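You operate a simulated robot arm through the tools that you are given. There is no shell and no other tool. Be economical: measure what you need, move in short steps, check, and stop when the job is done.

You are at the controls of a simulated robot arm. One attempt, no reset.

TASK
Take the brown dabber and leave it in the parcel well. Put the pink coil from the top of the big counter on the top of the sideboard and the blue coil on the top of the low shelving. Put one of the weights from the top of the big counter on the long counter. Take the bead on the long counter and put it away on the brown bench. Put the pink tab on the white desk away on the work desk. Fetch the waste tub from the top of the press board and set it on top of the book on the white desk. Open the bronze drawer. The order is free. Set down upright: brown dabber.

The check looks at the end state, three seconds after you hand in, the way a careful person would. Anything else that was tipped, shoved, dropped, spilled or broken makes it a failure.

THE ROBOT
A 6-joint arm with a two-finger parallel gripper on a trunk, on a base that drives. Base frame: it is fixed to the floor where the robot stands at the start and does not move with it; the origin is under the middle of the robot, x ahead of it, y to its left, z up; the surface under the hand at the start is at about z = 600. Lengths are in mm, angles in rad, forces in N, time in s.
Its first joint turns from -2.897 to 2.897 rad. Places, roughly: bead (3x3x2 cm) [-2900, 1500, 800]; book (14x20x4 cm) [-7500, 900, 800]; bronze drawer [-10000, 2300, 900]; brown bench [-3700, -2600, 800]; brown dabber (4x4x6 cm) [900, 0, 600]; coil [750, -250, 500]; long counter [-3200, 1700, 800]; parcel well (19x25 cm) [980, -360, 480]; pink tab (4x12x2 cm) [-7200, 800, 800]; top of the low shelving [300, 1100, 800]; top of the sideboard [1000, -2100, 600]; waste tub [-9750, 1250, 750]; weight [500, 0, 500]; work desk [-9900, 2000, 700]. Payload 3.91 kg.
The TCP is the grasp point between the finger pads, 30 mm short of the fingertips. In the tool frame z runs along the fingers and y along their closing line. The gripper opens to 110 mm. The fingers are 20 mm wide and 10 mm thick; the gripper's body (48 by 112 mm) begins 55 mm behind the TCP.
Orientation is told as [roll, pitch, yaw] about the base's x, y, z axes, in that order, counted from this pose: with the fingers straight down and closing along the base's y, the tool's x points along the base's -x, its y along +y and its z along -z.

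THE INTERFACE
- The arm moves only by the tool jog_arm. Its argument "motion" is text: rows parted by semicolons, each of 6 numbers parted by spaces: the shift along the tool's x, y, z in mm, then the turn, a rotation vector about the tool's x, y, z in rad. In form: tx ty tz rx ry rz; .... A call has 1 to 20 rows; each row shifts and turns the commanded pose from where the row before left it, along the tool's axes as they then stand. "claw" is the opening in per cent of the stroke, from 0 (shut) to 100 (fully open), set as the call begins (left out, the last holds). Rows are played at 5 a second. More than 50 mm and 0.15 rad between two rows, or a gripper value outside its range, and nothing of the call is played. Where a pose cannot be reached the arm comes as near as it can. A force on the tool above 40 N (or 10 N above the force at the start of the call, whichever is more), or a blocked arm, ends the call early, and 0.2 s more pass. Each finger travels about 108 mm/s and halts on what it meets, pressing with about 37 N; the grip force reading is that of the motor and also rises with nothing between the fingers. The clock runs only during rows and for 0.2 s after the last one: add rows that do not move to give the fingers time. It gives the time, the measured TCP pose, the force on the tool (base axes), the opening and the grip force at its end, in the units of the frame above (readings bear some noise), with the torque about the TCP (base axes, N m) and any sound that the robot's microphone picked up.
- Cameras (640 x 400 px; columns grow to the right, rows downward): "scene" is now at [629, -9.3, 1211.2]; the picture's right is [0.00, -0.17, -0.99], its down [-0.75, -0.65, 0.11] and it looks along [-0.66, 0.74, -0.13] (base axes); focal length 214 px, centre (320, 200). "wrist" rides on the gripper at [72, 17, -103] in the tool frame; the picture's right is [-0.23, 0.97, 0.00], its down [-0.76, -0.18, -0.62] and it looks along [-0.61, -0.14, 0.78] (tool axes); focal length 222 px, centre (320, 200). There is no depth. A picture from a camera that has moved, and an enlarged one, comes with that camera's place and axes in the base frame and with its lens. The place of the scene camera against the robot may be out by one fixed shift of up to 12 mm in any direction.
- snapshot(camera): a new picture of that camera. It takes no simulated time.
- drive_base(legs): drives the robot by 1 to 6 legs, each [ahead, left, turn to the left] in mm, mm and rad, along the robot's own axes; the way and the turn of a leg run together, so that a leg with both is an arc; at most 1500 mm and 3.142 rad a leg. The arm and the cameras ride along, it lands a little off, and it stops where it bumps. It gives what a move gives.
- aim_head(pan, tilt): turns the head with the scene camera to pan (to the left, within 1.396 rad either way) and tilt (down, from -0.506 to 1.204), counted from straight ahead of the robot. It gives what a move gives.
- zoom(camera, box): a new picture of the part [left, top, right, bottom] of that camera's present view, enlarged. It takes no simulated time.
- close_job(): hands the job in; it is judged then, once.

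Go step by step. Nothing tells you exact positions but the pictures and the camera data: compare them with the known pose of the tool, close in by small moves and look again before you grip or let go. The budget is 217 turns and 198 pictures, counting those below and the enlarged ones. Unless the task says otherwise, let go and move clear before handing in.

The tools are called after "Request:" as a command line: name --argument value ..., lists and objects as JSON in quotes. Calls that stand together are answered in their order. jog_arm: Moves the arm, as the interface text tells. Its arguments: {"type":"object","properties":{"motion":{"type":"string"},"claw":{"type":"number"}},"required":["motion"]} The other tools are called the same way: drive_base (legs) drives the base; aim_head (pan, tilt) turns the head that bears the scene camera; snapshot (camera) takes a picture; zoom (camera, box) takes an enlarged picture of a part of a camera's view; close_job () hands the job in.

At the start:

```text
clock: 0.0
ee_pos: [586.2, -88.8, 1088.1]
tool_rot: [0.0, -0.002, 0.0]
contact_force: [-0.5, 0.5, -0.2]
moment: [0.0, -0.03, 0.0]
grip_width: 110.0
grip_force: 0.0
robot x, y, heading: [2.8, 1.3, 0.004]
head pan, tilt: [1.4, 0.716]
```

scene: 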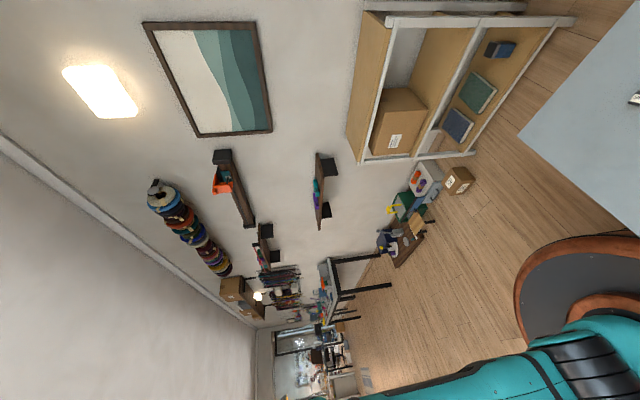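
wrist: 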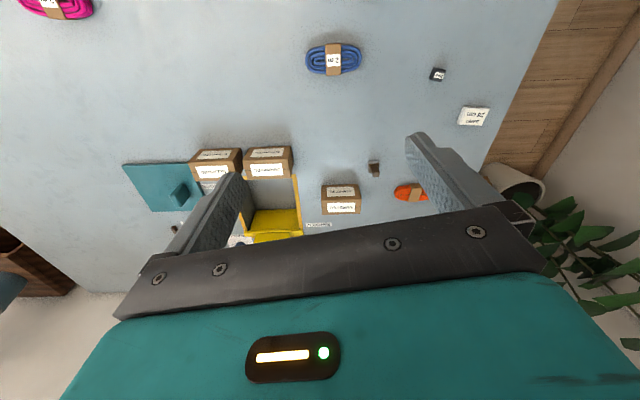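

The wrist view shows the big counter with coils, boxes and a yellow well; the scene head looks left. I aim the head at the counter first.

Request:
aim_head --pan 0 --tilt 0.9

Request:
snapshot --camera "scene"

Request:
snapshot --camera "wrist"

```text
clock: 1.5
ee_pos: [585.0, -89.3, 1088.6]
tool_rot: [0.0, -0.003, 0.0]
contact_force: [0.3, 0.1, 0.0]
moment: [-0.03, -0.02, 0.01]
grip_width: 110.0
grip_force: 0.0
robot x, y, heading: [2.9, -0.6, -0.001]
head pan, tilt: [0.0, 0.901]
```

```text
195 pictures are left
camera scene: at [614.3, -92.3, 1150.0], right [0.0, -1.0, 0.0], down [-0.62, 0.0, 0.78], along [-0.78, 0.0, -0.62], focal length 214 px, centre (320, 200)
```

scene: 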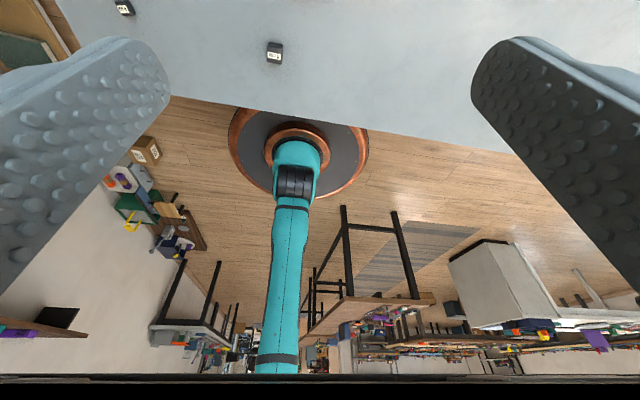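

```text
194 pictures are left
camera wrist: at [513.7, -71.8, 1192.7], right [0.23, 0.97, 0.0], down [0.76, -0.18, 0.62], along [0.61, -0.14, -0.78], focal length 222 px, centre (320, 200)
```

wrist: 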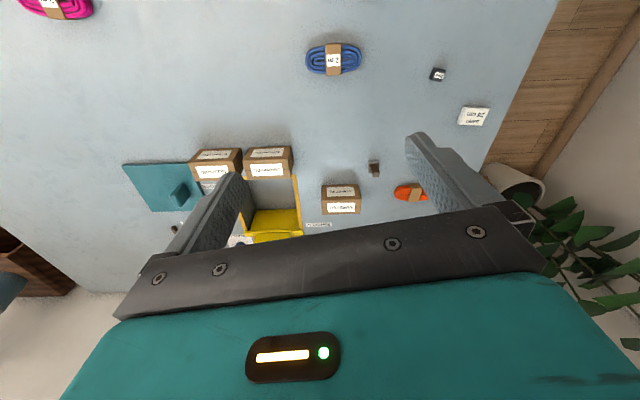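

The scene camera's zero direction evidently looks straight down from in front of the robot. I tilt it forward to see the counter.

Request:
aim_head --pan 0 --tilt -0.3

Request:
snapshot --camera "scene"

```text
clock: 2.9
ee_pos: [585.8, -89.1, 1087.8]
tool_rot: [-0.001, -0.002, -0.001]
contact_force: [0.1, -0.3, 0.2]
moment: [-0.01, -0.01, -0.01]
grip_width: 110.1
grip_force: 0.0
robot x, y, heading: [4.8, -2.6, -0.002]
head pan, tilt: [0.0, -0.3]
```

```text
193 pictures are left
camera scene: at [719.8, -92.4, 1147.0], right [0.0, -1.0, 0.0], down [-0.96, 0.0, -0.3], along [0.3, 0.0, -0.96], focal length 214 px, centre (320, 200)
```

scene: 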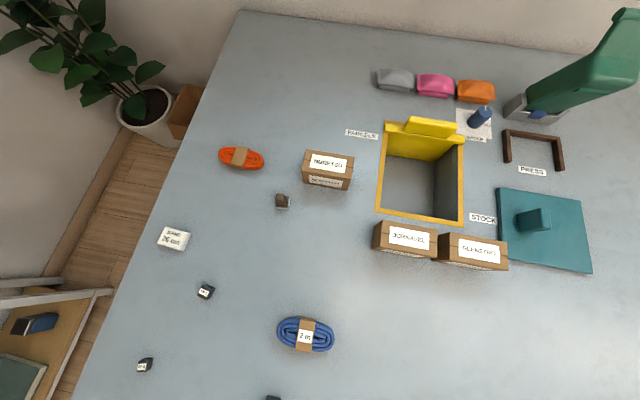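

Request:
zoom --camera "scene" --box '[240, 100, 500, 262]'

Request:
zoom --camera "scene" --box '[100, 250, 360, 400]'

Request:
aim_head --pan 0 --tilt 0.2

Request:
snapshot --camera "scene"

```text
2.46 times, centred on (370, 181) of scene
camera zoom: at [719.8, -92.4, 1147.0], right [0.0, -1.0, 0.0], down [-0.96, 0.0, -0.3], along [0.3, 0.0, -0.96], focal length 528 px, centre (197, 247)
```

zoom: 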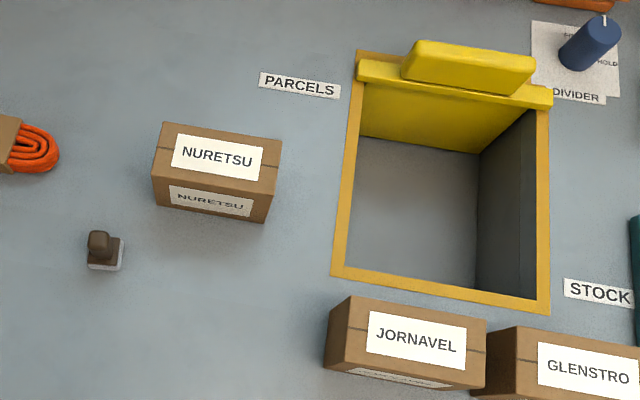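

```text
2.46 times, centred on (230, 325) of scene
camera zoom: at [719.8, -92.4, 1147.0], right [0.0, -1.0, 0.0], down [-0.96, 0.0, -0.3], along [0.3, 0.0, -0.96], focal length 528 px, centre (542, -108)
```

zoom: 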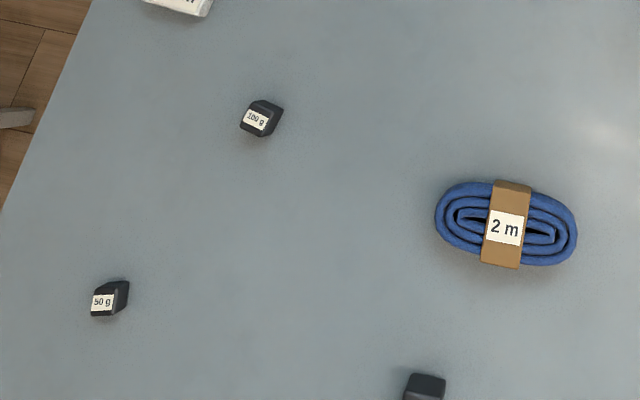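

```text
clock: 3.9
ee_pos: [586.3, -88.2, 1089.0]
tool_rot: [0.001, -0.002, 0.0]
contact_force: [0.2, -0.5, -0.3]
moment: [-0.02, -0.02, 0.01]
grip_width: 110.1
grip_force: 0.1
robot x, y, heading: [0.7, -2.2, 0.002]
head pan, tilt: [0.0, 0.201]
```

```text
190 pictures are left
camera scene: at [676.0, -92.4, 1132.4], right [0.0, -1.0, 0.0], down [-0.98, 0.0, 0.2], along [-0.2, 0.0, -0.98], focal length 214 px, centre (320, 200)
```

scene: 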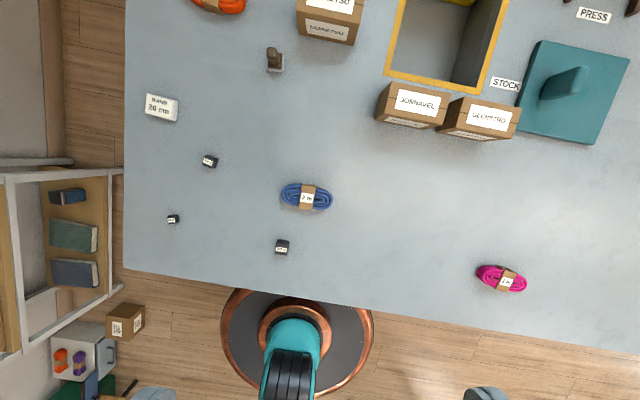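

The dabber stands near (882, 1) and the counter surface is about z = 600. I move over it and look with the wrist camera, also learning whether the head camera rides on the arm.

Request:
jog_arm --motion "-33 10 32 0 0 0;-33 10 32 0 0 0;-33 10 32 0 0 0;-33 10 32 0 0 0;-33 10 32 0 0 0;-33 10 32 0 0 0;-33 10 32 0 0 0;-33 10 32 0 0 0;-33 10 32 0 0 0;0 0 0 0 0 0;0 0 0 0 0 0" --claw 100

Request:
snapshot --camera "wrist"

Request:
snapshot --camera "scene"

```text
clock: 6.3
ee_pos: [884.0, 3.1, 799.0]
tool_rot: [0.0, -0.002, -0.001]
contact_force: [-0.4, 0.9, 0.6]
moment: [0.01, 0.01, 0.0]
grip_width: 109.8
grip_force: 0.0
robot x, y, heading: [1.1, 3.8, -0.004]
head pan, tilt: [0.0, 0.201]
```

```text
189 pictures are left
camera wrist: at [811.7, 18.8, 902.3], right [0.23, 0.97, 0.0], down [0.76, -0.18, 0.62], along [0.61, -0.14, -0.78], focal length 222 px, centre (320, 200)
```

wrist: 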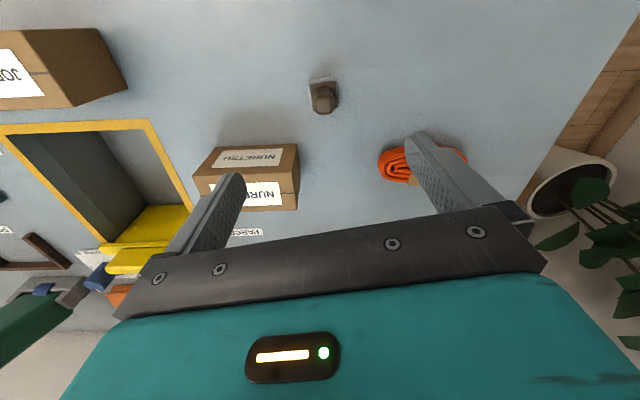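

```text
188 pictures are left
camera scene: at [973.8, -1.8, 841.9], right [0.0, -1.0, 0.0], down [-0.98, 0.0, 0.2], along [-0.2, 0.0, -0.98], focal length 214 px, centre (320, 200)
```

scene: 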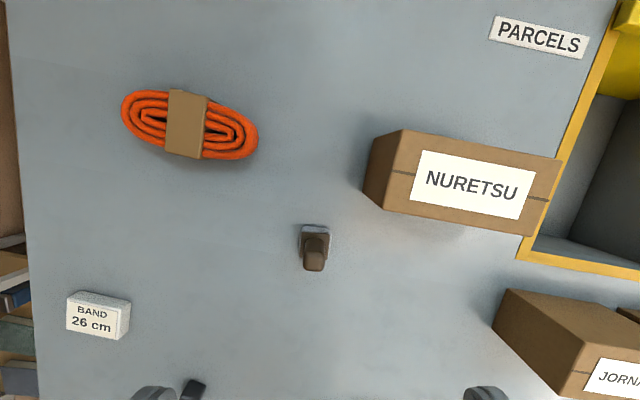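

The head camera rides on the gripper. I zoom on the dabber to see its shape.

Request:
zoom --camera "wrist" --box '[270, 60, 370, 122]'

Request:
zoom --camera "scene" --box '[270, 210, 370, 282]'

Request:
aim_head --pan 1.396 --tilt 0.716

```text
6.40 times, centred on (320, 91) of wrist
camera zoom: at [811.7, 18.8, 902.3], right [0.23, 0.97, 0.0], down [0.76, -0.18, 0.62], along [0.61, -0.14, -0.78], focal length 1422 px, centre (320, 898)
```

zoom: 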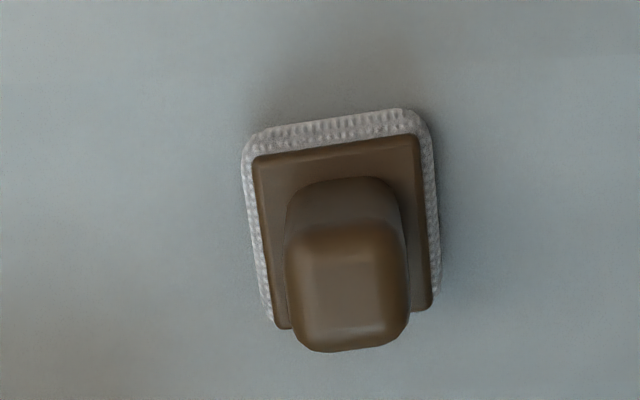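

```text
5.56 times, centred on (320, 246) of scene
camera zoom: at [973.8, -1.8, 841.9], right [0.0, -1.0, 0.0], down [-0.98, 0.0, 0.2], along [-0.2, 0.0, -0.98], focal length 1192 px, centre (320, -56)
```

zoom: 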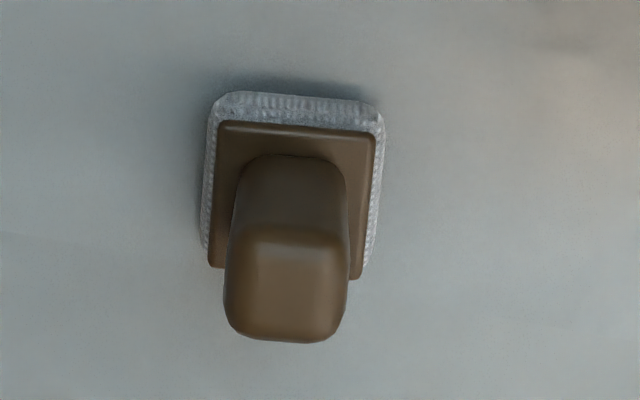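

```text
clock: 7.8
ee_pos: [884.1, 3.0, 796.9]
tool_rot: [-0.001, -0.001, 0.0]
contact_force: [1.1, 0.5, 0.7]
moment: [0.0, 0.03, 0.01]
grip_width: 110.1
grip_force: 0.0
robot x, y, heading: [1.5, -5.4, -0.002]
head pan, tilt: [1.396, 0.716]
```

The dabber is at about (880, 8), turned about -0.11 rad. I align and descend onto its handle.

Request:
jog_arm --motion "4 5 0 0 0 0.11;0 0 45 0 0 0;0 0 45 0 0 0;0 0 40 0 0 0;0 0 0 0 0 0;0 0 0 0 0 0" --claw 100

Request:
snapshot --camera "wrist"

```text
clock: 9.2
ee_pos: [878.3, 5.2, 670.4]
tool_rot: [0.0, -0.003, -0.11]
contact_force: [-0.2, 0.3, 0.6]
moment: [-0.02, 0.0, -0.02]
grip_width: 110.1
grip_force: 0.0
robot x, y, heading: [1.1, 0.5, -0.003]
head pan, tilt: [1.396, 0.716]
```

```text
185 pictures are left
camera wrist: at [808.4, 30.7, 773.9], right [0.33, 0.94, 0.0], down [0.74, -0.26, 0.62], along [0.59, -0.21, -0.78], focal length 222 px, centre (320, 200)
```

wrist: 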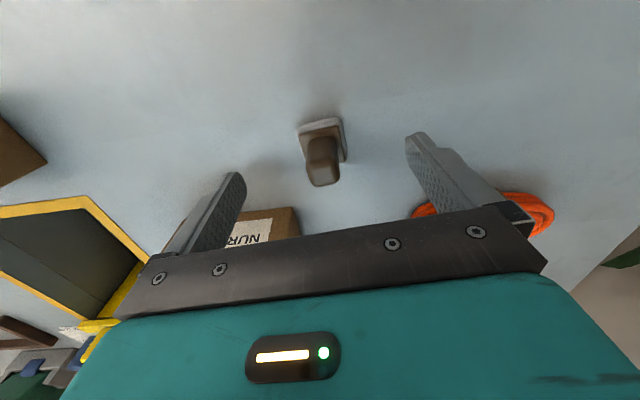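

Aligned; lowering 22 mm and closing.

Request:
jog_arm --motion "0 0 22 0 0 0;0 0 0 0 0 0"

Request:
jog_arm --motion "0 0 0 0 0 0;0 0 0 0 0 0;0 0 0 0 0 0;0 0 0 0 0 0;0 0 0 0 0 0" --claw 0

Request:
snapshot --camera "wrist"

```text
clock: 9.8
ee_pos: [878.4, 5.3, 648.9]
tool_rot: [-0.001, -0.004, -0.11]
contact_force: [0.0, 0.1, 0.3]
moment: [0.01, 0.01, 0.0]
grip_width: 110.0
grip_force: 0.0
robot x, y, heading: [0.7, -2.7, -0.003]
head pan, tilt: [1.396, 0.716]
```

```text
clock: 11.0
ee_pos: [880.9, 6.3, 649.3]
tool_rot: [-0.001, -0.001, -0.111]
contact_force: [0.2, 0.0, 0.5]
moment: [-0.01, 0.02, 0.04]
grip_width: 19.9
grip_force: 37.1
robot x, y, heading: [0.5, 0.4, -0.0]
head pan, tilt: [1.396, 0.716]
```

```text
184 pictures are left
camera wrist: at [809.3, 30.7, 752.7], right [0.33, 0.94, 0.0], down [0.74, -0.26, 0.62], along [0.59, -0.21, -0.78], focal length 222 px, centre (320, 200)
```

wrist: 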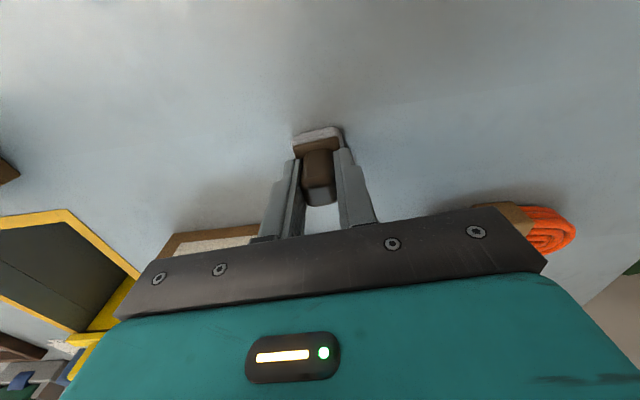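

Gripped. I lift, and then drive along the counter to bring the well in reach.

Request:
jog_arm --motion "0 0 -40 0 0 0;0 0 -40 0 0 0;0 0 -40 0 0 0;0 0 -40 0 0 0;0 0 -40 0 0 0;30 0 -20 0 0 -0.11;40 0 0 0 0 0;40 0 0 0 0 0"

Request:
drive_base --legs '[[-40, -350, 0]]'

Request:
snapshot --camera "wrist"

```text
clock: 12.8
ee_pos: [770.9, 12.1, 870.7]
tool_rot: [0.0, 0.0, 0.0]
contact_force: [1.8, 0.0, -0.9]
moment: [-0.06, 0.04, 0.04]
grip_width: 20.0
grip_force: 36.9
robot x, y, heading: [3.5, 4.2, -0.001]
head pan, tilt: [1.396, 0.716]
```

```text
clock: 15.1
ee_pos: [720.0, -322.4, 871.5]
tool_rot: [0.001, -0.003, 0.01]
contact_force: [-0.7, -0.1, -0.5]
moment: [0.01, 0.02, 0.01]
grip_width: 20.1
grip_force: 37.4
robot x, y, heading: [-52.0, -341.0, 0.01]
head pan, tilt: [1.396, 0.716]
```

```text
183 pictures are left
camera wrist: at [646.8, -304.8, 975.7], right [0.22, 0.98, 0.0], down [0.76, -0.17, 0.62], along [0.61, -0.14, -0.78], focal length 222 px, centre (320, 200)
```

wrist: 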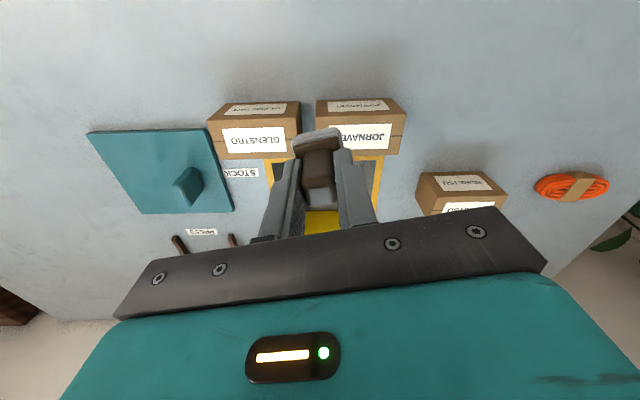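

Request:
jog_arm --motion "-40 -7 0 0 0 0;-40 -7 0 0 0 0;-40 -7 0 0 0 0;-40 -7 0 0 0 0;0 0 0 0 0 0"

Request:
aim_head --pan 0 --tilt 0.2

Request:
snapshot --camera "scene"

Request:
snapshot --camera "wrist"

```text
clock: 16.3
ee_pos: [880.3, -346.2, 872.3]
tool_rot: [0.002, -0.003, 0.011]
contact_force: [0.3, -0.3, -0.6]
moment: [0.01, 0.02, 0.02]
grip_width: 19.9
grip_force: 37.2
robot x, y, heading: [-50.5, -339.9, 0.004]
head pan, tilt: [1.396, 0.716]
```

```text
clock: 17.8
ee_pos: [877.6, -347.7, 870.9]
tool_rot: [-0.002, -0.002, 0.012]
contact_force: [-0.6, 1.3, -1.2]
moment: [0.0, -0.02, -0.02]
grip_width: 20.1
grip_force: 36.8
robot x, y, heading: [-50.8, -344.3, 0.015]
head pan, tilt: [0.0, 0.201]
```

```text
182 pictures are left
camera scene: at [968.4, -349.3, 915.3], right [0.01, -1.0, 0.0], down [-0.98, -0.01, 0.2], along [-0.2, 0.0, -0.98], focal length 214 px, centre (320, 200)
```

scene: 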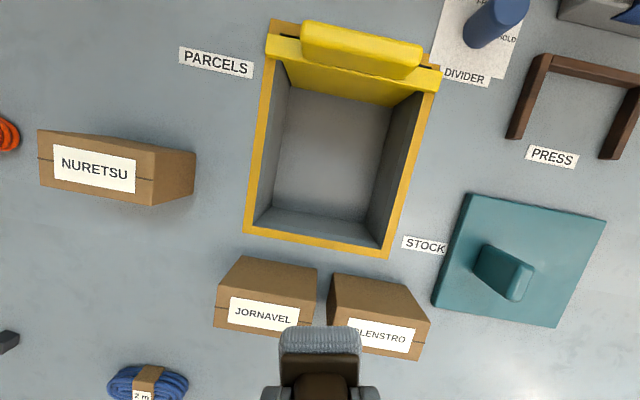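

```text
181 pictures are left
camera wrist: at [806.1, -330.5, 975.7], right [0.22, 0.98, 0.0], down [0.76, -0.17, 0.62], along [0.61, -0.14, -0.78], focal length 222 px, centre (320, 200)
```

wrist: 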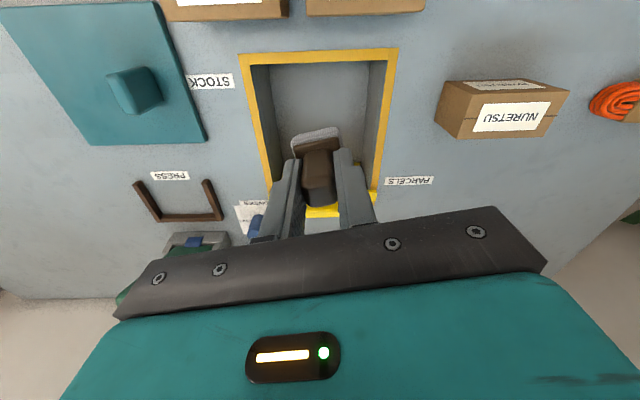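

The well's floor is about 120 mm down, its middle near y = -362. I park the head high, move over (915, -360), turn with the well and go down partway.

Request:
aim_head --pan 1.396 --tilt 0.716

Request:
jog_arm --motion "-18 -6 10 0 0 0.08;-18 -6 20 0 0 0.07;0 0 40 0 0 0;0 0 40 0 0 0;0 0 40 0 0 0;0 0 40 0 0 0;0 0 0 0 0 0"

Request:
snapshot --camera "wrist"

```text
clock: 19.3
ee_pos: [879.6, -346.3, 870.9]
tool_rot: [0.0, -0.003, 0.011]
contact_force: [-0.8, -0.8, -0.5]
moment: [-0.02, -0.01, 0.01]
grip_width: 19.8
grip_force: 37.3
robot x, y, heading: [-50.7, -338.0, 0.012]
head pan, tilt: [1.396, 0.716]
```

```text
clock: 20.9
ee_pos: [916.9, -358.9, 682.5]
tool_rot: [-0.001, -0.003, -0.14]
contact_force: [-0.5, 0.4, 0.8]
moment: [-0.02, 0.01, 0.02]
grip_width: 19.8
grip_force: 37.7
robot x, y, heading: [-48.5, -340.9, 0.014]
head pan, tilt: [1.396, 0.716]
```

```text
180 pictures are left
camera wrist: at [846.7, -332.1, 786.5], right [0.36, 0.93, 0.0], down [0.73, -0.28, 0.62], along [0.58, -0.22, -0.78], focal length 222 px, centre (320, 200)
```

wrist: 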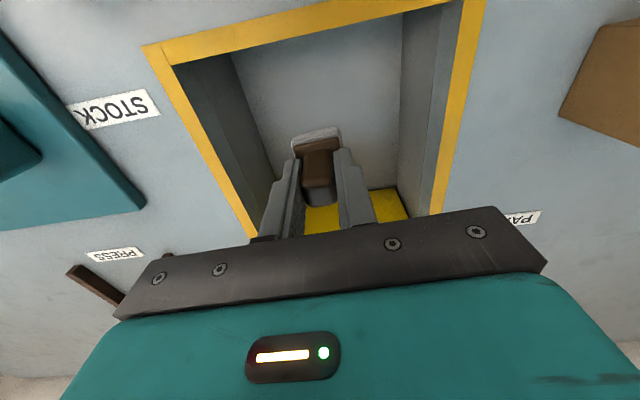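

Centred in the well. Down to just above the floor.

Request:
jog_arm --motion "0 0 40 0 0 0;0 0 40 0 0 0;0 0 40 0 0 0;0 0 20 0 0 0;0 0 0 0 0 0;0 0 0 0 0 0"

Request:
snapshot --camera "wrist"

```text
clock: 22.3
ee_pos: [915.8, -361.7, 543.5]
tool_rot: [0.001, -0.003, -0.139]
contact_force: [1.1, -1.0, -0.5]
moment: [0.02, -0.03, -0.05]
grip_width: 19.9
grip_force: 37.4
robot x, y, heading: [-51.6, -338.5, 0.014]
head pan, tilt: [1.396, 0.716]
```

```text
179 pictures are left
camera wrist: at [844.8, -334.2, 647.0], right [0.36, 0.93, 0.0], down [0.73, -0.28, 0.62], along [0.58, -0.22, -0.78], focal length 222 px, centre (320, 200)
```

wrist: 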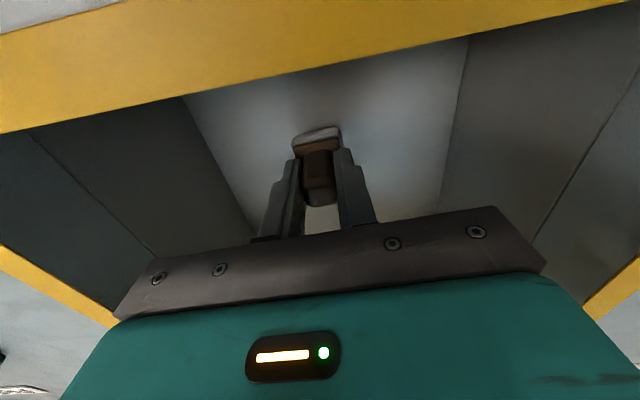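

Request:
jog_arm --motion "0 0 4 0 0 0;0 0 4 0 0 0;0 0 3 0 0 0;0 0 2 0 0 0;0 0 0 0 0 0"

```text
clock: 23.5
ee_pos: [914.6, -360.4, 529.1]
tool_rot: [0.0, -0.002, -0.142]
contact_force: [-0.5, 0.3, -0.2]
moment: [0.0, -0.02, 0.02]
grip_width: 20.2
grip_force: 37.2
robot x, y, heading: [-53.0, -340.9, 0.008]
head pan, tilt: [1.396, 0.716]
```

Request:
jog_arm --motion "0 0 2 0 0 0;0 0 2 0 0 0;0 0 2 0 0 0;0 0 0 0 0 0"

Request:
snapshot --camera "wrist"

```text
clock: 24.5
ee_pos: [915.3, -359.7, 522.3]
tool_rot: [-0.001, -0.004, -0.139]
contact_force: [0.3, 0.4, -1.1]
moment: [0.01, 0.03, 0.03]
grip_width: 20.0
grip_force: 37.1
robot x, y, heading: [-50.8, -339.7, 0.013]
head pan, tilt: [1.396, 0.716]
```

```text
178 pictures are left
camera wrist: at [846.7, -333.4, 626.3], right [0.36, 0.93, 0.0], down [0.73, -0.28, 0.62], along [0.58, -0.22, -0.78], focal length 222 px, centre (320, 200)
```

wrist: 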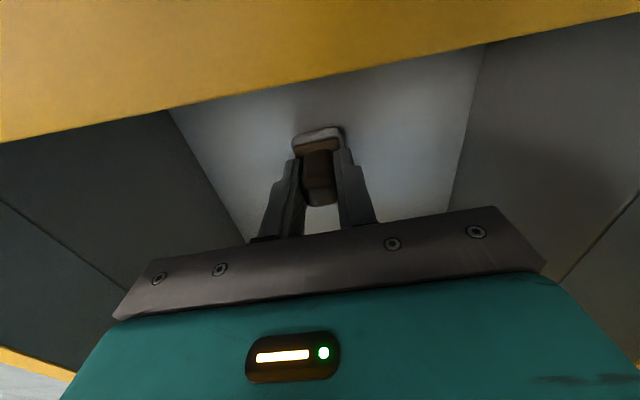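

Request:
jog_arm --motion "0 0 2 0 0 0;0 0 2 0 0 0;0 0 2 0 0 0;0 0 2 0 0 0;0 0 2 0 0 0;0 0 2 0 0 0;0 0 2 0 0 0;0 0 0 0 0 0"

Request:
snapshot --camera "wrist"

```text
clock: 25.9
ee_pos: [917.4, -359.8, 514.0]
tool_rot: [0.0, -0.004, -0.139]
contact_force: [-3.1, 1.1, 15.9]
moment: [0.03, 0.13, 0.04]
grip_width: 20.0
grip_force: 36.4
robot x, y, heading: [-50.3, -339.9, 0.014]
head pan, tilt: [1.396, 0.716]
stopped in row 7: the force on the tool passed its limit at 43 N (the readings are from after the stop); the commanded pose is now the measured one
```

```text
177 pictures are left
camera wrist: at [847.6, -333.8, 617.6], right [0.36, 0.93, 0.0], down [0.73, -0.28, 0.63], along [0.59, -0.23, -0.78], focal length 222 px, centre (320, 200)
```

wrist: 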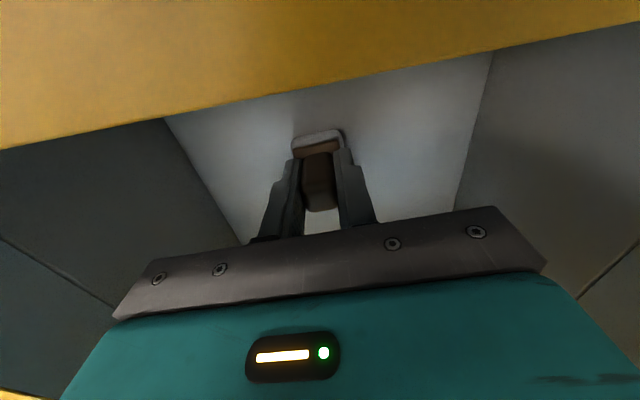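

Contact with the floor at about z 465, matching the estimate. I relieve slightly and release.

Request:
jog_arm --motion "0 0 -1 0 0 0;0 0 0 0 0 0;0 0 0 0 0 0"

Request:
jog_arm --motion "0 0 0 0 0 0;0 0 0 0 0 0;0 0 0 0 0 0;0 0 0 0 0 0" --claw 45

Request:
snapshot --camera "wrist"

```text
clock: 26.7
ee_pos: [917.0, -361.6, 514.7]
tool_rot: [0.001, -0.005, -0.14]
contact_force: [4.2, -1.4, 10.9]
moment: [-0.09, -0.16, -0.04]
grip_width: 19.9
grip_force: 36.7
robot x, y, heading: [-50.7, -341.4, 0.01]
head pan, tilt: [1.396, 0.716]
```

```text
clock: 27.7
ee_pos: [917.5, -360.0, 512.8]
tool_rot: [0.0, -0.003, -0.14]
contact_force: [0.1, 0.6, 0.0]
moment: [0.0, 0.04, 0.03]
grip_width: 49.5
grip_force: 0.0
robot x, y, heading: [-52.0, -339.3, 0.01]
head pan, tilt: [1.396, 0.716]
```

```text
176 pictures are left
camera wrist: at [847.6, -333.6, 617.0], right [0.36, 0.93, 0.0], down [0.73, -0.28, 0.63], along [0.58, -0.23, -0.78], focal length 222 px, centre (320, 200)
```

wrist: 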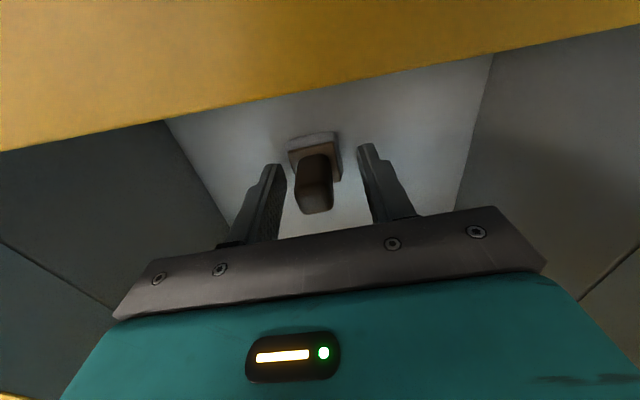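

The dabber stands upright. I rise and move above the pink coil near (360, -577).

Request:
jog_arm --motion "0 0 -40 0 0 0;0 0 -45 0 0 0;0 0 -45 0 0 0;0 0 -45 0 0 0;0 0 -45 0 0 0;0 0 -45 0 0 0;0 0 -45 0 0 -0.14;45 -10 0 0 0 0;45 -15 0 0 0 0;45 -15 0 0 0 0;45 -15 0 0 0 0;45 -20 0 0 0 0;45 -20 0 0 0 0;45 -20 0 0 0 0;45 -20 0 0 0 0;45 -20 0 0 0 0;45 -20 0 0 0 0;45 -20 0 0 0 0;0 0 0 0 0 0;0 0 0 0 0 0" --claw 100

Request:
aim_head --pan 0 --tilt 0.4

Request:
snapshot --camera "scene"

Request:
snapshot --camera "wrist"

```text
clock: 31.9
ee_pos: [423.2, -553.4, 820.3]
tool_rot: [0.001, -0.004, 0.0]
contact_force: [-0.1, 1.0, 0.2]
moment: [-0.02, -0.01, -0.03]
grip_width: 109.8
grip_force: 0.0
robot x, y, heading: [-54.1, -341.2, 0.008]
head pan, tilt: [1.396, 0.716]
```

```text
clock: 33.5
ee_pos: [422.7, -551.8, 821.1]
tool_rot: [0.0, -0.005, 0.001]
contact_force: [-0.1, 0.4, 0.4]
moment: [0.0, -0.03, -0.01]
grip_width: 110.1
grip_force: 0.0
robot x, y, heading: [-52.2, -342.9, 0.013]
head pan, tilt: [0.0, 0.4]
```

```text
175 pictures are left
camera scene: at [494.8, -556.3, 865.0], right [0.0, -1.0, 0.0], down [-0.92, 0.0, 0.39], along [-0.39, 0.0, -0.92], focal length 214 px, centre (320, 200)
```

scene: 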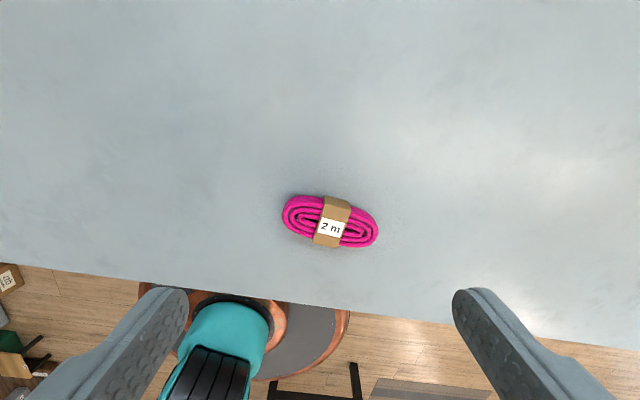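

```text
174 pictures are left
camera wrist: at [351.0, -535.9, 924.4], right [0.23, 0.97, 0.0], down [0.76, -0.18, 0.63], along [0.61, -0.14, -0.78], focal length 222 px, centre (320, 200)
```

wrist: 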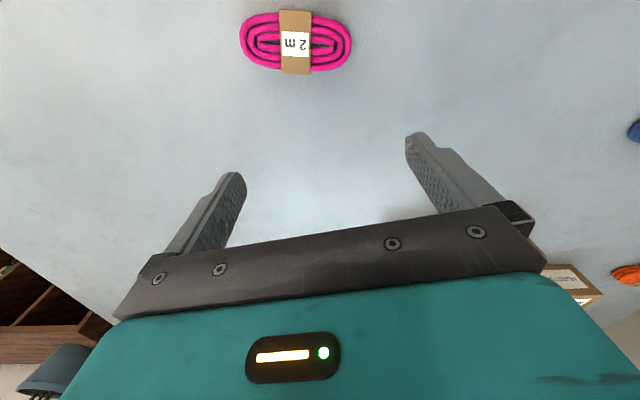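

The pink coil lies at about (360, -568), its long axis along [.24, .97]. I turn the gripper to grip across it.

Request:
jog_arm --motion "31 -7 0 0 0 0;31 -8 0 0 0 0;0 0 0 0 0 -0.148;0 0 0 0 0 -0.148;0 0 0 0 0 -0.148;0 0 0 0 0 -0.148;0 0 0 0 0 -0.148;0 0 0 0 0 -0.148;0 0 0 0 0 -0.148;0 0 0 0 0 -0.148;0 0 0 0 0 -0.146;0 0 40 0 0 0;0 0 40 0 0 0;0 0 30 0 0 0;0 0 0 0 0 0;0 0 0 0 0 0"

Request:
snapshot --camera "wrist"

```text
clock: 36.9
ee_pos: [358.5, -569.8, 710.0]
tool_rot: [-0.005, 0.002, 1.332]
contact_force: [0.1, 1.5, 0.0]
moment: [0.02, -0.01, 0.01]
grip_width: 110.3
grip_force: 0.1
robot x, y, heading: [-55.3, -339.5, 0.007]
head pan, tilt: [0.0, 0.4]
```

```text
173 pictures are left
camera wrist: at [324.4, -636.4, 814.2], right [-0.89, 0.45, 0.0], down [0.35, 0.7, 0.62], along [0.29, 0.56, -0.78], focal length 222 px, centre (320, 200)
```

wrist: 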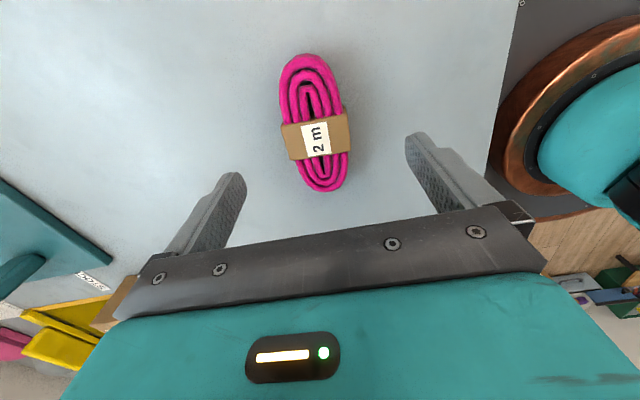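

Request:
jog_arm --motion "-5 -5 35 0 0 0;0 0 36 0 0 0;0 0 4 0 0 0;0 0 0 0 0 0"

Request:
snapshot --camera "wrist"

Request:
jog_arm --motion "0 0 0 0 0 0;0 0 0 0 0 0;0 0 0 0 0 0;0 0 0 0 0 0" --claw 0

Request:
snapshot --camera "wrist"

```text
clock: 37.9
ee_pos: [365.9, -566.4, 636.9]
tool_rot: [-0.005, 0.0, 1.331]
contact_force: [-1.1, 0.5, -0.1]
moment: [0.02, 0.01, 0.0]
grip_width: 109.9
grip_force: 0.0
robot x, y, heading: [-54.2, -339.3, 0.015]
head pan, tilt: [0.0, 0.4]
```

```text
172 pictures are left
camera wrist: at [332.0, -632.4, 740.4], right [-0.89, 0.45, 0.0], down [0.35, 0.7, 0.62], along [0.29, 0.56, -0.78], focal length 222 px, centre (320, 200)
```

wrist: 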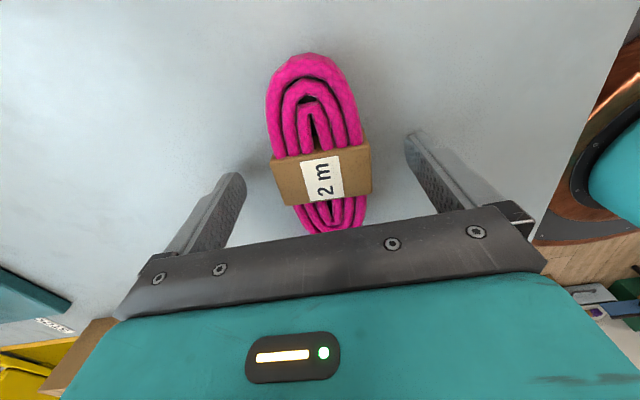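

```text
clock: 38.9
ee_pos: [366.0, -565.9, 635.5]
tool_rot: [-0.004, 0.001, 1.33]
contact_force: [-0.3, 0.2, 0.9]
moment: [-0.04, 0.11, -0.03]
grip_width: 57.7
grip_force: 37.1
robot x, y, heading: [-51.0, -341.0, 0.009]
head pan, tilt: [0.0, 0.4]
```

```text
171 pictures are left
camera wrist: at [332.0, -632.4, 740.5], right [-0.89, 0.45, 0.0], down [0.35, 0.7, 0.62], along [0.29, 0.56, -0.78], focal length 222 px, centre (320, 200)
```

wrist: 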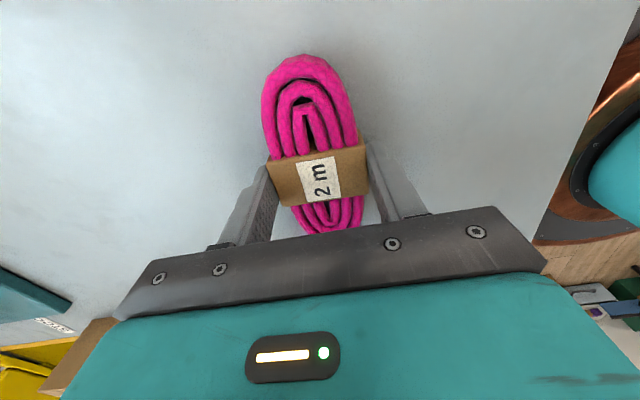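

Coil gripped. I lift, turn back and look toward the sideboard on the right.

Request:
jog_arm --motion "0 0 -45 0 0 0;0 0 -45 0 0 0;0 0 -45 0 0 0;0 0 -45 0 0 0;0 0 -45 0 0 0;0 0 -45 0 0 0.148;0 0 -45 0 0 0.148;0 0 -45 0 0 0.148;0 0 0 0 0 0.148;0 0 0 0 0 0.148;0 0 0 0 0 0.148;0 0 0 0 0 0.148;0 0 0 0 0 0.148;0 0 0 0 0 0.146;0 0 0 0 0 0"

Request:
aim_head --pan -1.2 --tilt -0.3

Request:
snapshot --camera "scene"

Request:
snapshot --camera "wrist"

```text
clock: 42.1
ee_pos: [364.4, -567.5, 995.2]
tool_rot: [0.0, -0.003, -0.003]
contact_force: [0.2, -0.6, -1.4]
moment: [0.03, 0.0, -0.02]
grip_width: 57.0
grip_force: 36.5
robot x, y, heading: [-47.4, -341.7, 0.01]
head pan, tilt: [0.0, 0.4]
```

```text
clock: 43.5
ee_pos: [364.2, -567.7, 996.5]
tool_rot: [0.001, -0.004, 0.001]
contact_force: [-0.1, 0.1, -1.0]
moment: [0.04, -0.04, -0.01]
grip_width: 57.3
grip_force: 37.1
robot x, y, heading: [-51.2, -341.1, 0.011]
head pan, tilt: [-1.201, -0.3]
```

```text
170 pictures are left
camera scene: at [497.6, -644.2, 1105.0], right [0.0, -0.36, 0.93], down [-0.95, -0.28, -0.11], along [0.3, -0.89, -0.34], focal length 214 px, centre (320, 200)
```

scene: 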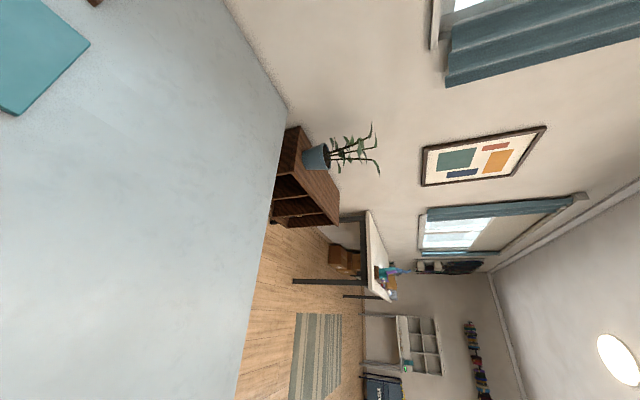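

```text
169 pictures are left
camera wrist: at [291.6, -550.4, 1100.0], right [0.23, 0.97, 0.0], down [0.76, -0.18, 0.63], along [0.61, -0.14, -0.78], focal length 222 px, centre (320, 200)
```

wrist: 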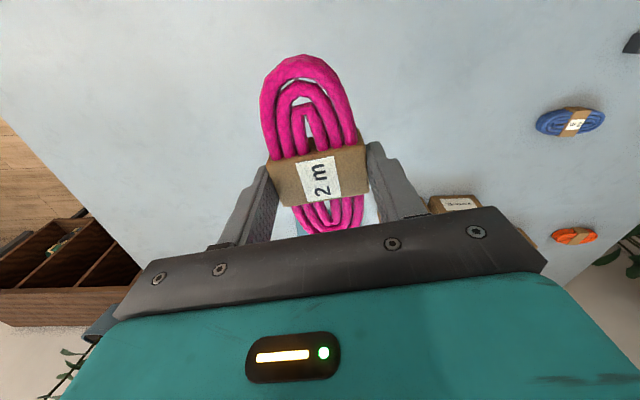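

Request:
zoom --camera "scene" --box '[240, 80, 400, 300]'

```text
1.82 times, centred on (320, 190) of scene
camera zoom: at [497.6, -644.2, 1105.0], right [0.0, -0.36, 0.93], down [-0.95, -0.28, -0.11], along [0.3, -0.89, -0.34], focal length 390 px, centre (320, 218)
```

zoom: 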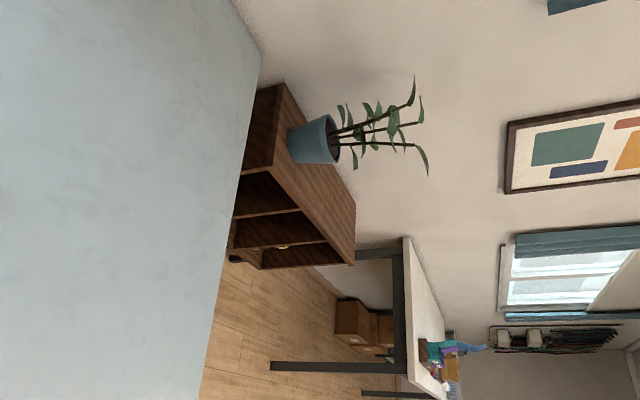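

The sideboard top (about z 600) is beyond the counter's right end, front edge near x 900 at y -2150. I drive back a little and sideways to it.

Request:
drive_base --legs '[[-120, 0, 0], [0, -1400, 0], [0, -400, 0], [400, 0, 0]]'

Request:
aim_head --pan 0 --tilt -0.5

Request:
snapshot --camera "scene"

Request:
snapshot --camera "wrist"

```text
clock: 48.6
ee_pos: [231.9, -1319.9, 995.9]
tool_rot: [-0.002, -0.005, 0.079]
contact_force: [-0.3, -0.1, -2.1]
moment: [0.0, 0.01, 0.03]
grip_width: 57.5
grip_force: 37.0
robot x, y, heading: [-200.8, -1127.2, 0.091]
head pan, tilt: [-1.201, -0.3]
stopped in leg 2: the robot was blocked; the commanded pose is now the measured one
```

```text
clock: 50.0
ee_pos: [231.2, -1320.1, 996.0]
tool_rot: [0.001, -0.003, 0.078]
contact_force: [-0.3, 0.7, -1.1]
moment: [-0.04, 0.01, -0.01]
grip_width: 57.3
grip_force: 36.8
robot x, y, heading: [-199.4, -1126.7, 0.09]
head pan, tilt: [0.0, -0.499]
```

```text
167 pictures are left
camera scene: at [378.9, -1312.1, 1066.5], right [0.08, -1.0, 0.0], down [-0.87, -0.07, -0.48], along [0.48, 0.04, -0.88], focal length 214 px, centre (320, 200)
```

scene: 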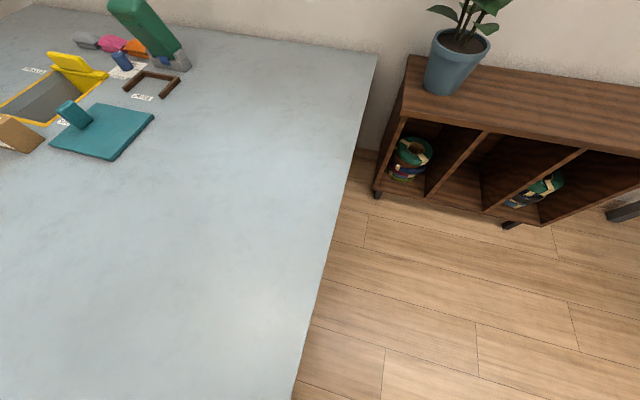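

```text
166 pictures are left
camera wrist: at [157.5, -1309.0, 1100.0], right [0.15, 0.99, 0.0], down [0.77, -0.12, 0.63], along [0.62, -0.09, -0.78], focal length 222 px, centre (320, 200)
```

wrist: 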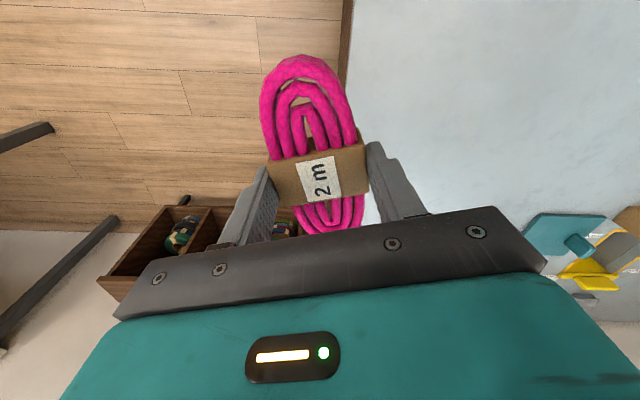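

The base touched the slanted counter edge. I back off more, then go around.

Request:
drive_base --legs '[[-160, 0, 0], [0, -1010, 0], [0, 0, -0.23], [450, 0, 0]]'

Request:
snapshot --camera "scene"

```text
clock: 59.3
ee_pos: [575.7, -2436.5, 996.7]
tool_rot: [0.0, -0.002, -0.11]
contact_force: [-0.5, 0.2, -1.6]
moment: [0.01, 0.0, 0.01]
grip_width: 56.9
grip_force: 36.7
robot x, y, heading: [186.2, -2169.8, -0.102]
head pan, tilt: [0.0, -0.499]
```

```text
165 pictures are left
camera scene: at [722.3, -2456.2, 1066.5], right [-0.11, -0.99, 0.0], down [-0.87, 0.1, -0.48], along [0.48, -0.05, -0.88], focal length 214 px, centre (320, 200)
```

scene: 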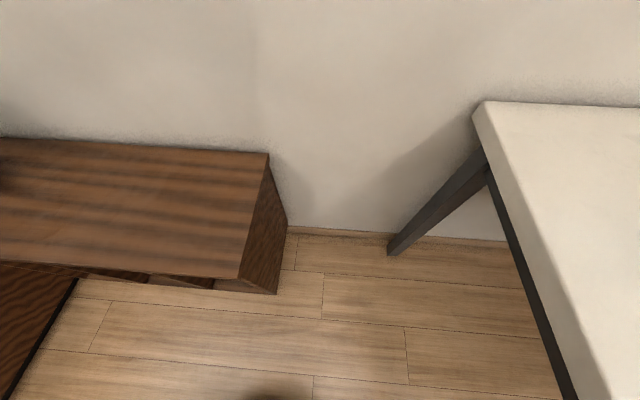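

The sideboard top is in view. I move the coil over its free middle part, near (990, -2130).

Request:
jog_arm --motion "-34.4 31.8 0 0 0 0;-34.4 31.8 0 0 0 0;-34.4 31.8 0 0 0 0;-34.4 31.8 0 0 0 0;-34.4 31.8 0 0 0 0;-34.4 31.8 0 0 0 0;-34.4 31.8 0 0 0 0;-34.4 31.8 0 0 0 0;-34.4 31.8 0 0 0 0;-34.4 31.8 0 0 0 0;-34.4 31.8 0 0 0 0;0 0 0 0 0 0;0 0 0 0 0 0"

Request:
aim_head --pan 0 --tilt 0.2

Request:
snapshot --camera "scene"

Request:
snapshot --camera "wrist"

```text
clock: 62.1
ee_pos: [986.0, -2127.3, 998.9]
tool_rot: [-0.001, -0.002, -0.11]
contact_force: [-0.7, -0.1, -1.3]
moment: [0.0, -0.03, 0.02]
grip_width: 57.4
grip_force: 37.2
robot x, y, heading: [187.4, -2165.0, -0.099]
head pan, tilt: [0.0, -0.499]
```

```text
clock: 63.1
ee_pos: [984.6, -2126.6, 1000.3]
tool_rot: [0.0, -0.004, -0.11]
contact_force: [0.6, 1.3, -2.0]
moment: [-0.01, 0.04, -0.01]
grip_width: 57.2
grip_force: 36.6
robot x, y, heading: [187.3, -2166.3, -0.096]
head pan, tilt: [0.0, 0.201]
```

```text
164 pictures are left
camera scene: at [1075.4, -2141.2, 1043.4], right [-0.11, -0.99, 0.0], down [-0.97, 0.11, 0.19], along [-0.19, 0.02, -0.98], focal length 214 px, centre (320, 200)
```

scene: 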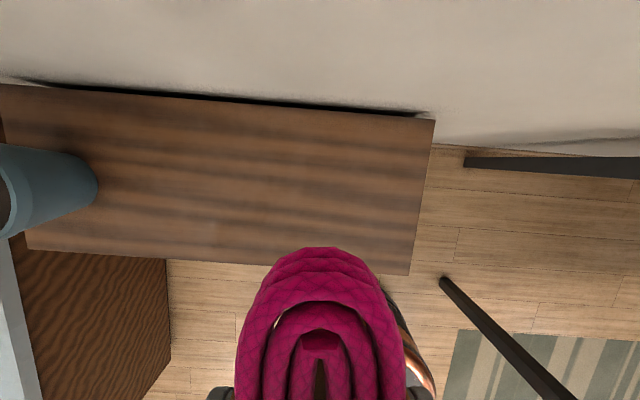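

```text
163 pictures are left
camera wrist: at [915.9, -2102.8, 1103.3], right [0.33, 0.94, 0.0], down [0.74, -0.26, 0.63], along [0.59, -0.21, -0.78], focal length 222 px, centre (320, 200)
```

wrist: 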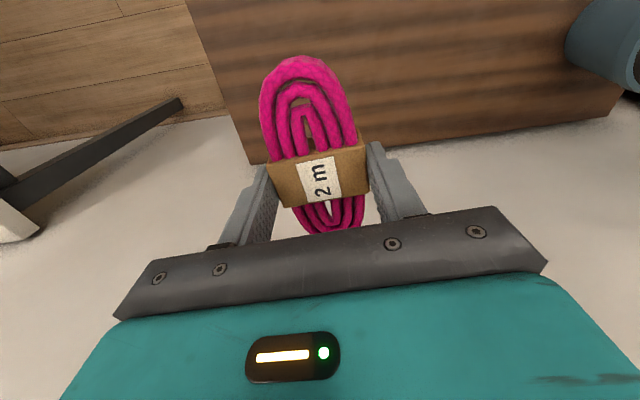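

The spot below is free. I descend toward the sideboard top.

Request:
jog_arm --motion "0 0 45 0 0 0;0 0 45 0 0 0;0 0 45 0 0 0;0 0 45 0 0 0;0 0 45 0 0 0;0 0 45 0 0 0;0 0 20 0 0 0;0 0 0 0 0 0"

Request:
snapshot --camera "scene"

Request:
snapshot --camera "wrist"

```text
clock: 65.0
ee_pos: [992.7, -2129.6, 710.8]
tool_rot: [0.001, -0.004, -0.11]
contact_force: [0.6, -0.3, -1.7]
moment: [-0.01, 0.01, 0.02]
grip_width: 57.5
grip_force: 37.6
robot x, y, heading: [186.6, -2169.1, -0.094]
head pan, tilt: [0.0, 0.201]
```

```text
162 pictures are left
camera scene: at [1081.1, -2143.8, 754.6], right [-0.11, -0.99, 0.0], down [-0.97, 0.11, 0.2], along [-0.19, 0.02, -0.98], focal length 214 px, centre (320, 200)
```

scene: 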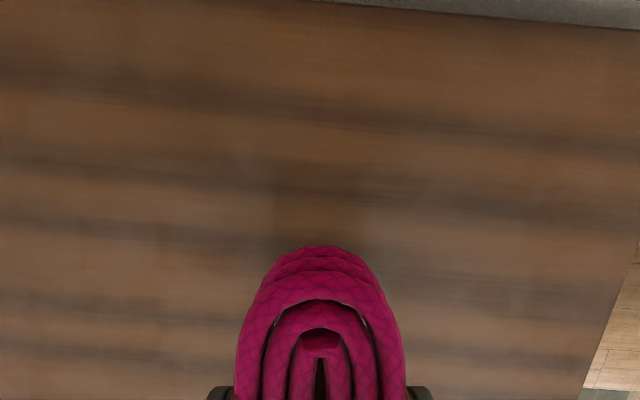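

```text
161 pictures are left
camera wrist: at [921.5, -2105.4, 814.5], right [0.33, 0.94, 0.0], down [0.74, -0.26, 0.63], along [0.59, -0.21, -0.78], focal length 222 px, centre (320, 200)
```

wrist: 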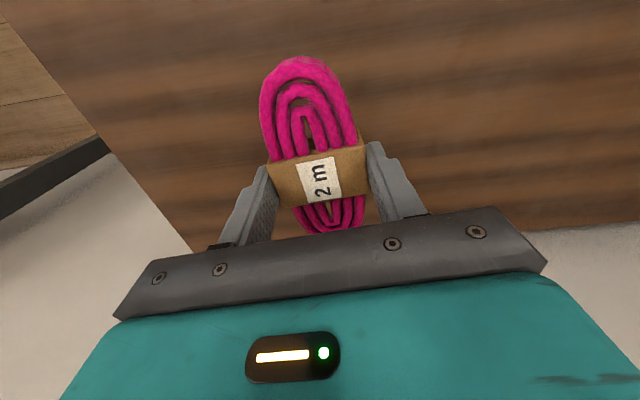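

Request:
jog_arm --motion "0 0 15 0 0 0;0 0 15 0 0 0;0 0 10 0 0 0;0 0 6 0 0 0;0 0 4 0 0 0;0 0 3 0 0 0;0 0 3 0 0 0;0 0 3 0 0 0;0 0 3 0 0 0;0 0 3 0 0 0;0 0 3 0 0 0;0 0 3 0 0 0;0 0 3 0 0 0;0 0 3 0 0 0;0 0 3 0 0 0;0 0 0 0 0 0"

Request:
snapshot --camera "wrist"

```text
clock: 66.8
ee_pos: [993.7, -2131.4, 653.4]
tool_rot: [-0.003, -0.009, -0.109]
contact_force: [-2.6, 1.6, 13.8]
moment: [0.01, 0.37, -0.03]
grip_width: 57.1
grip_force: 36.8
robot x, y, heading: [185.4, -2163.7, -0.1]
head pan, tilt: [0.0, 0.201]
stopped in row 9: the force on the tool passed its limit at 50 N (the readings are from after the stop); the commanded pose is now the measured one
```

```text
160 pictures are left
camera wrist: at [922.2, -2105.9, 756.5], right [0.33, 0.94, 0.0], down [0.73, -0.26, 0.63], along [0.6, -0.21, -0.78], focal length 222 px, centre (320, 200)
```

wrist: 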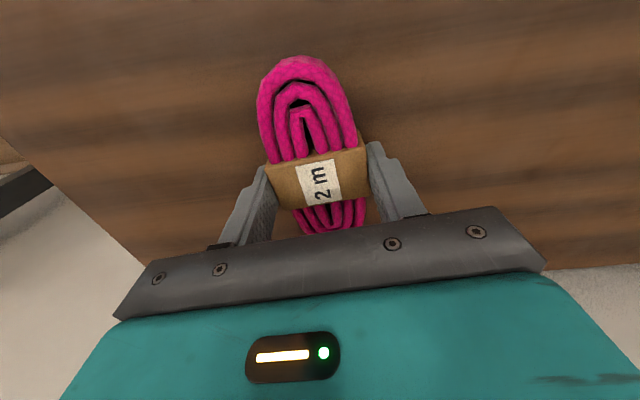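

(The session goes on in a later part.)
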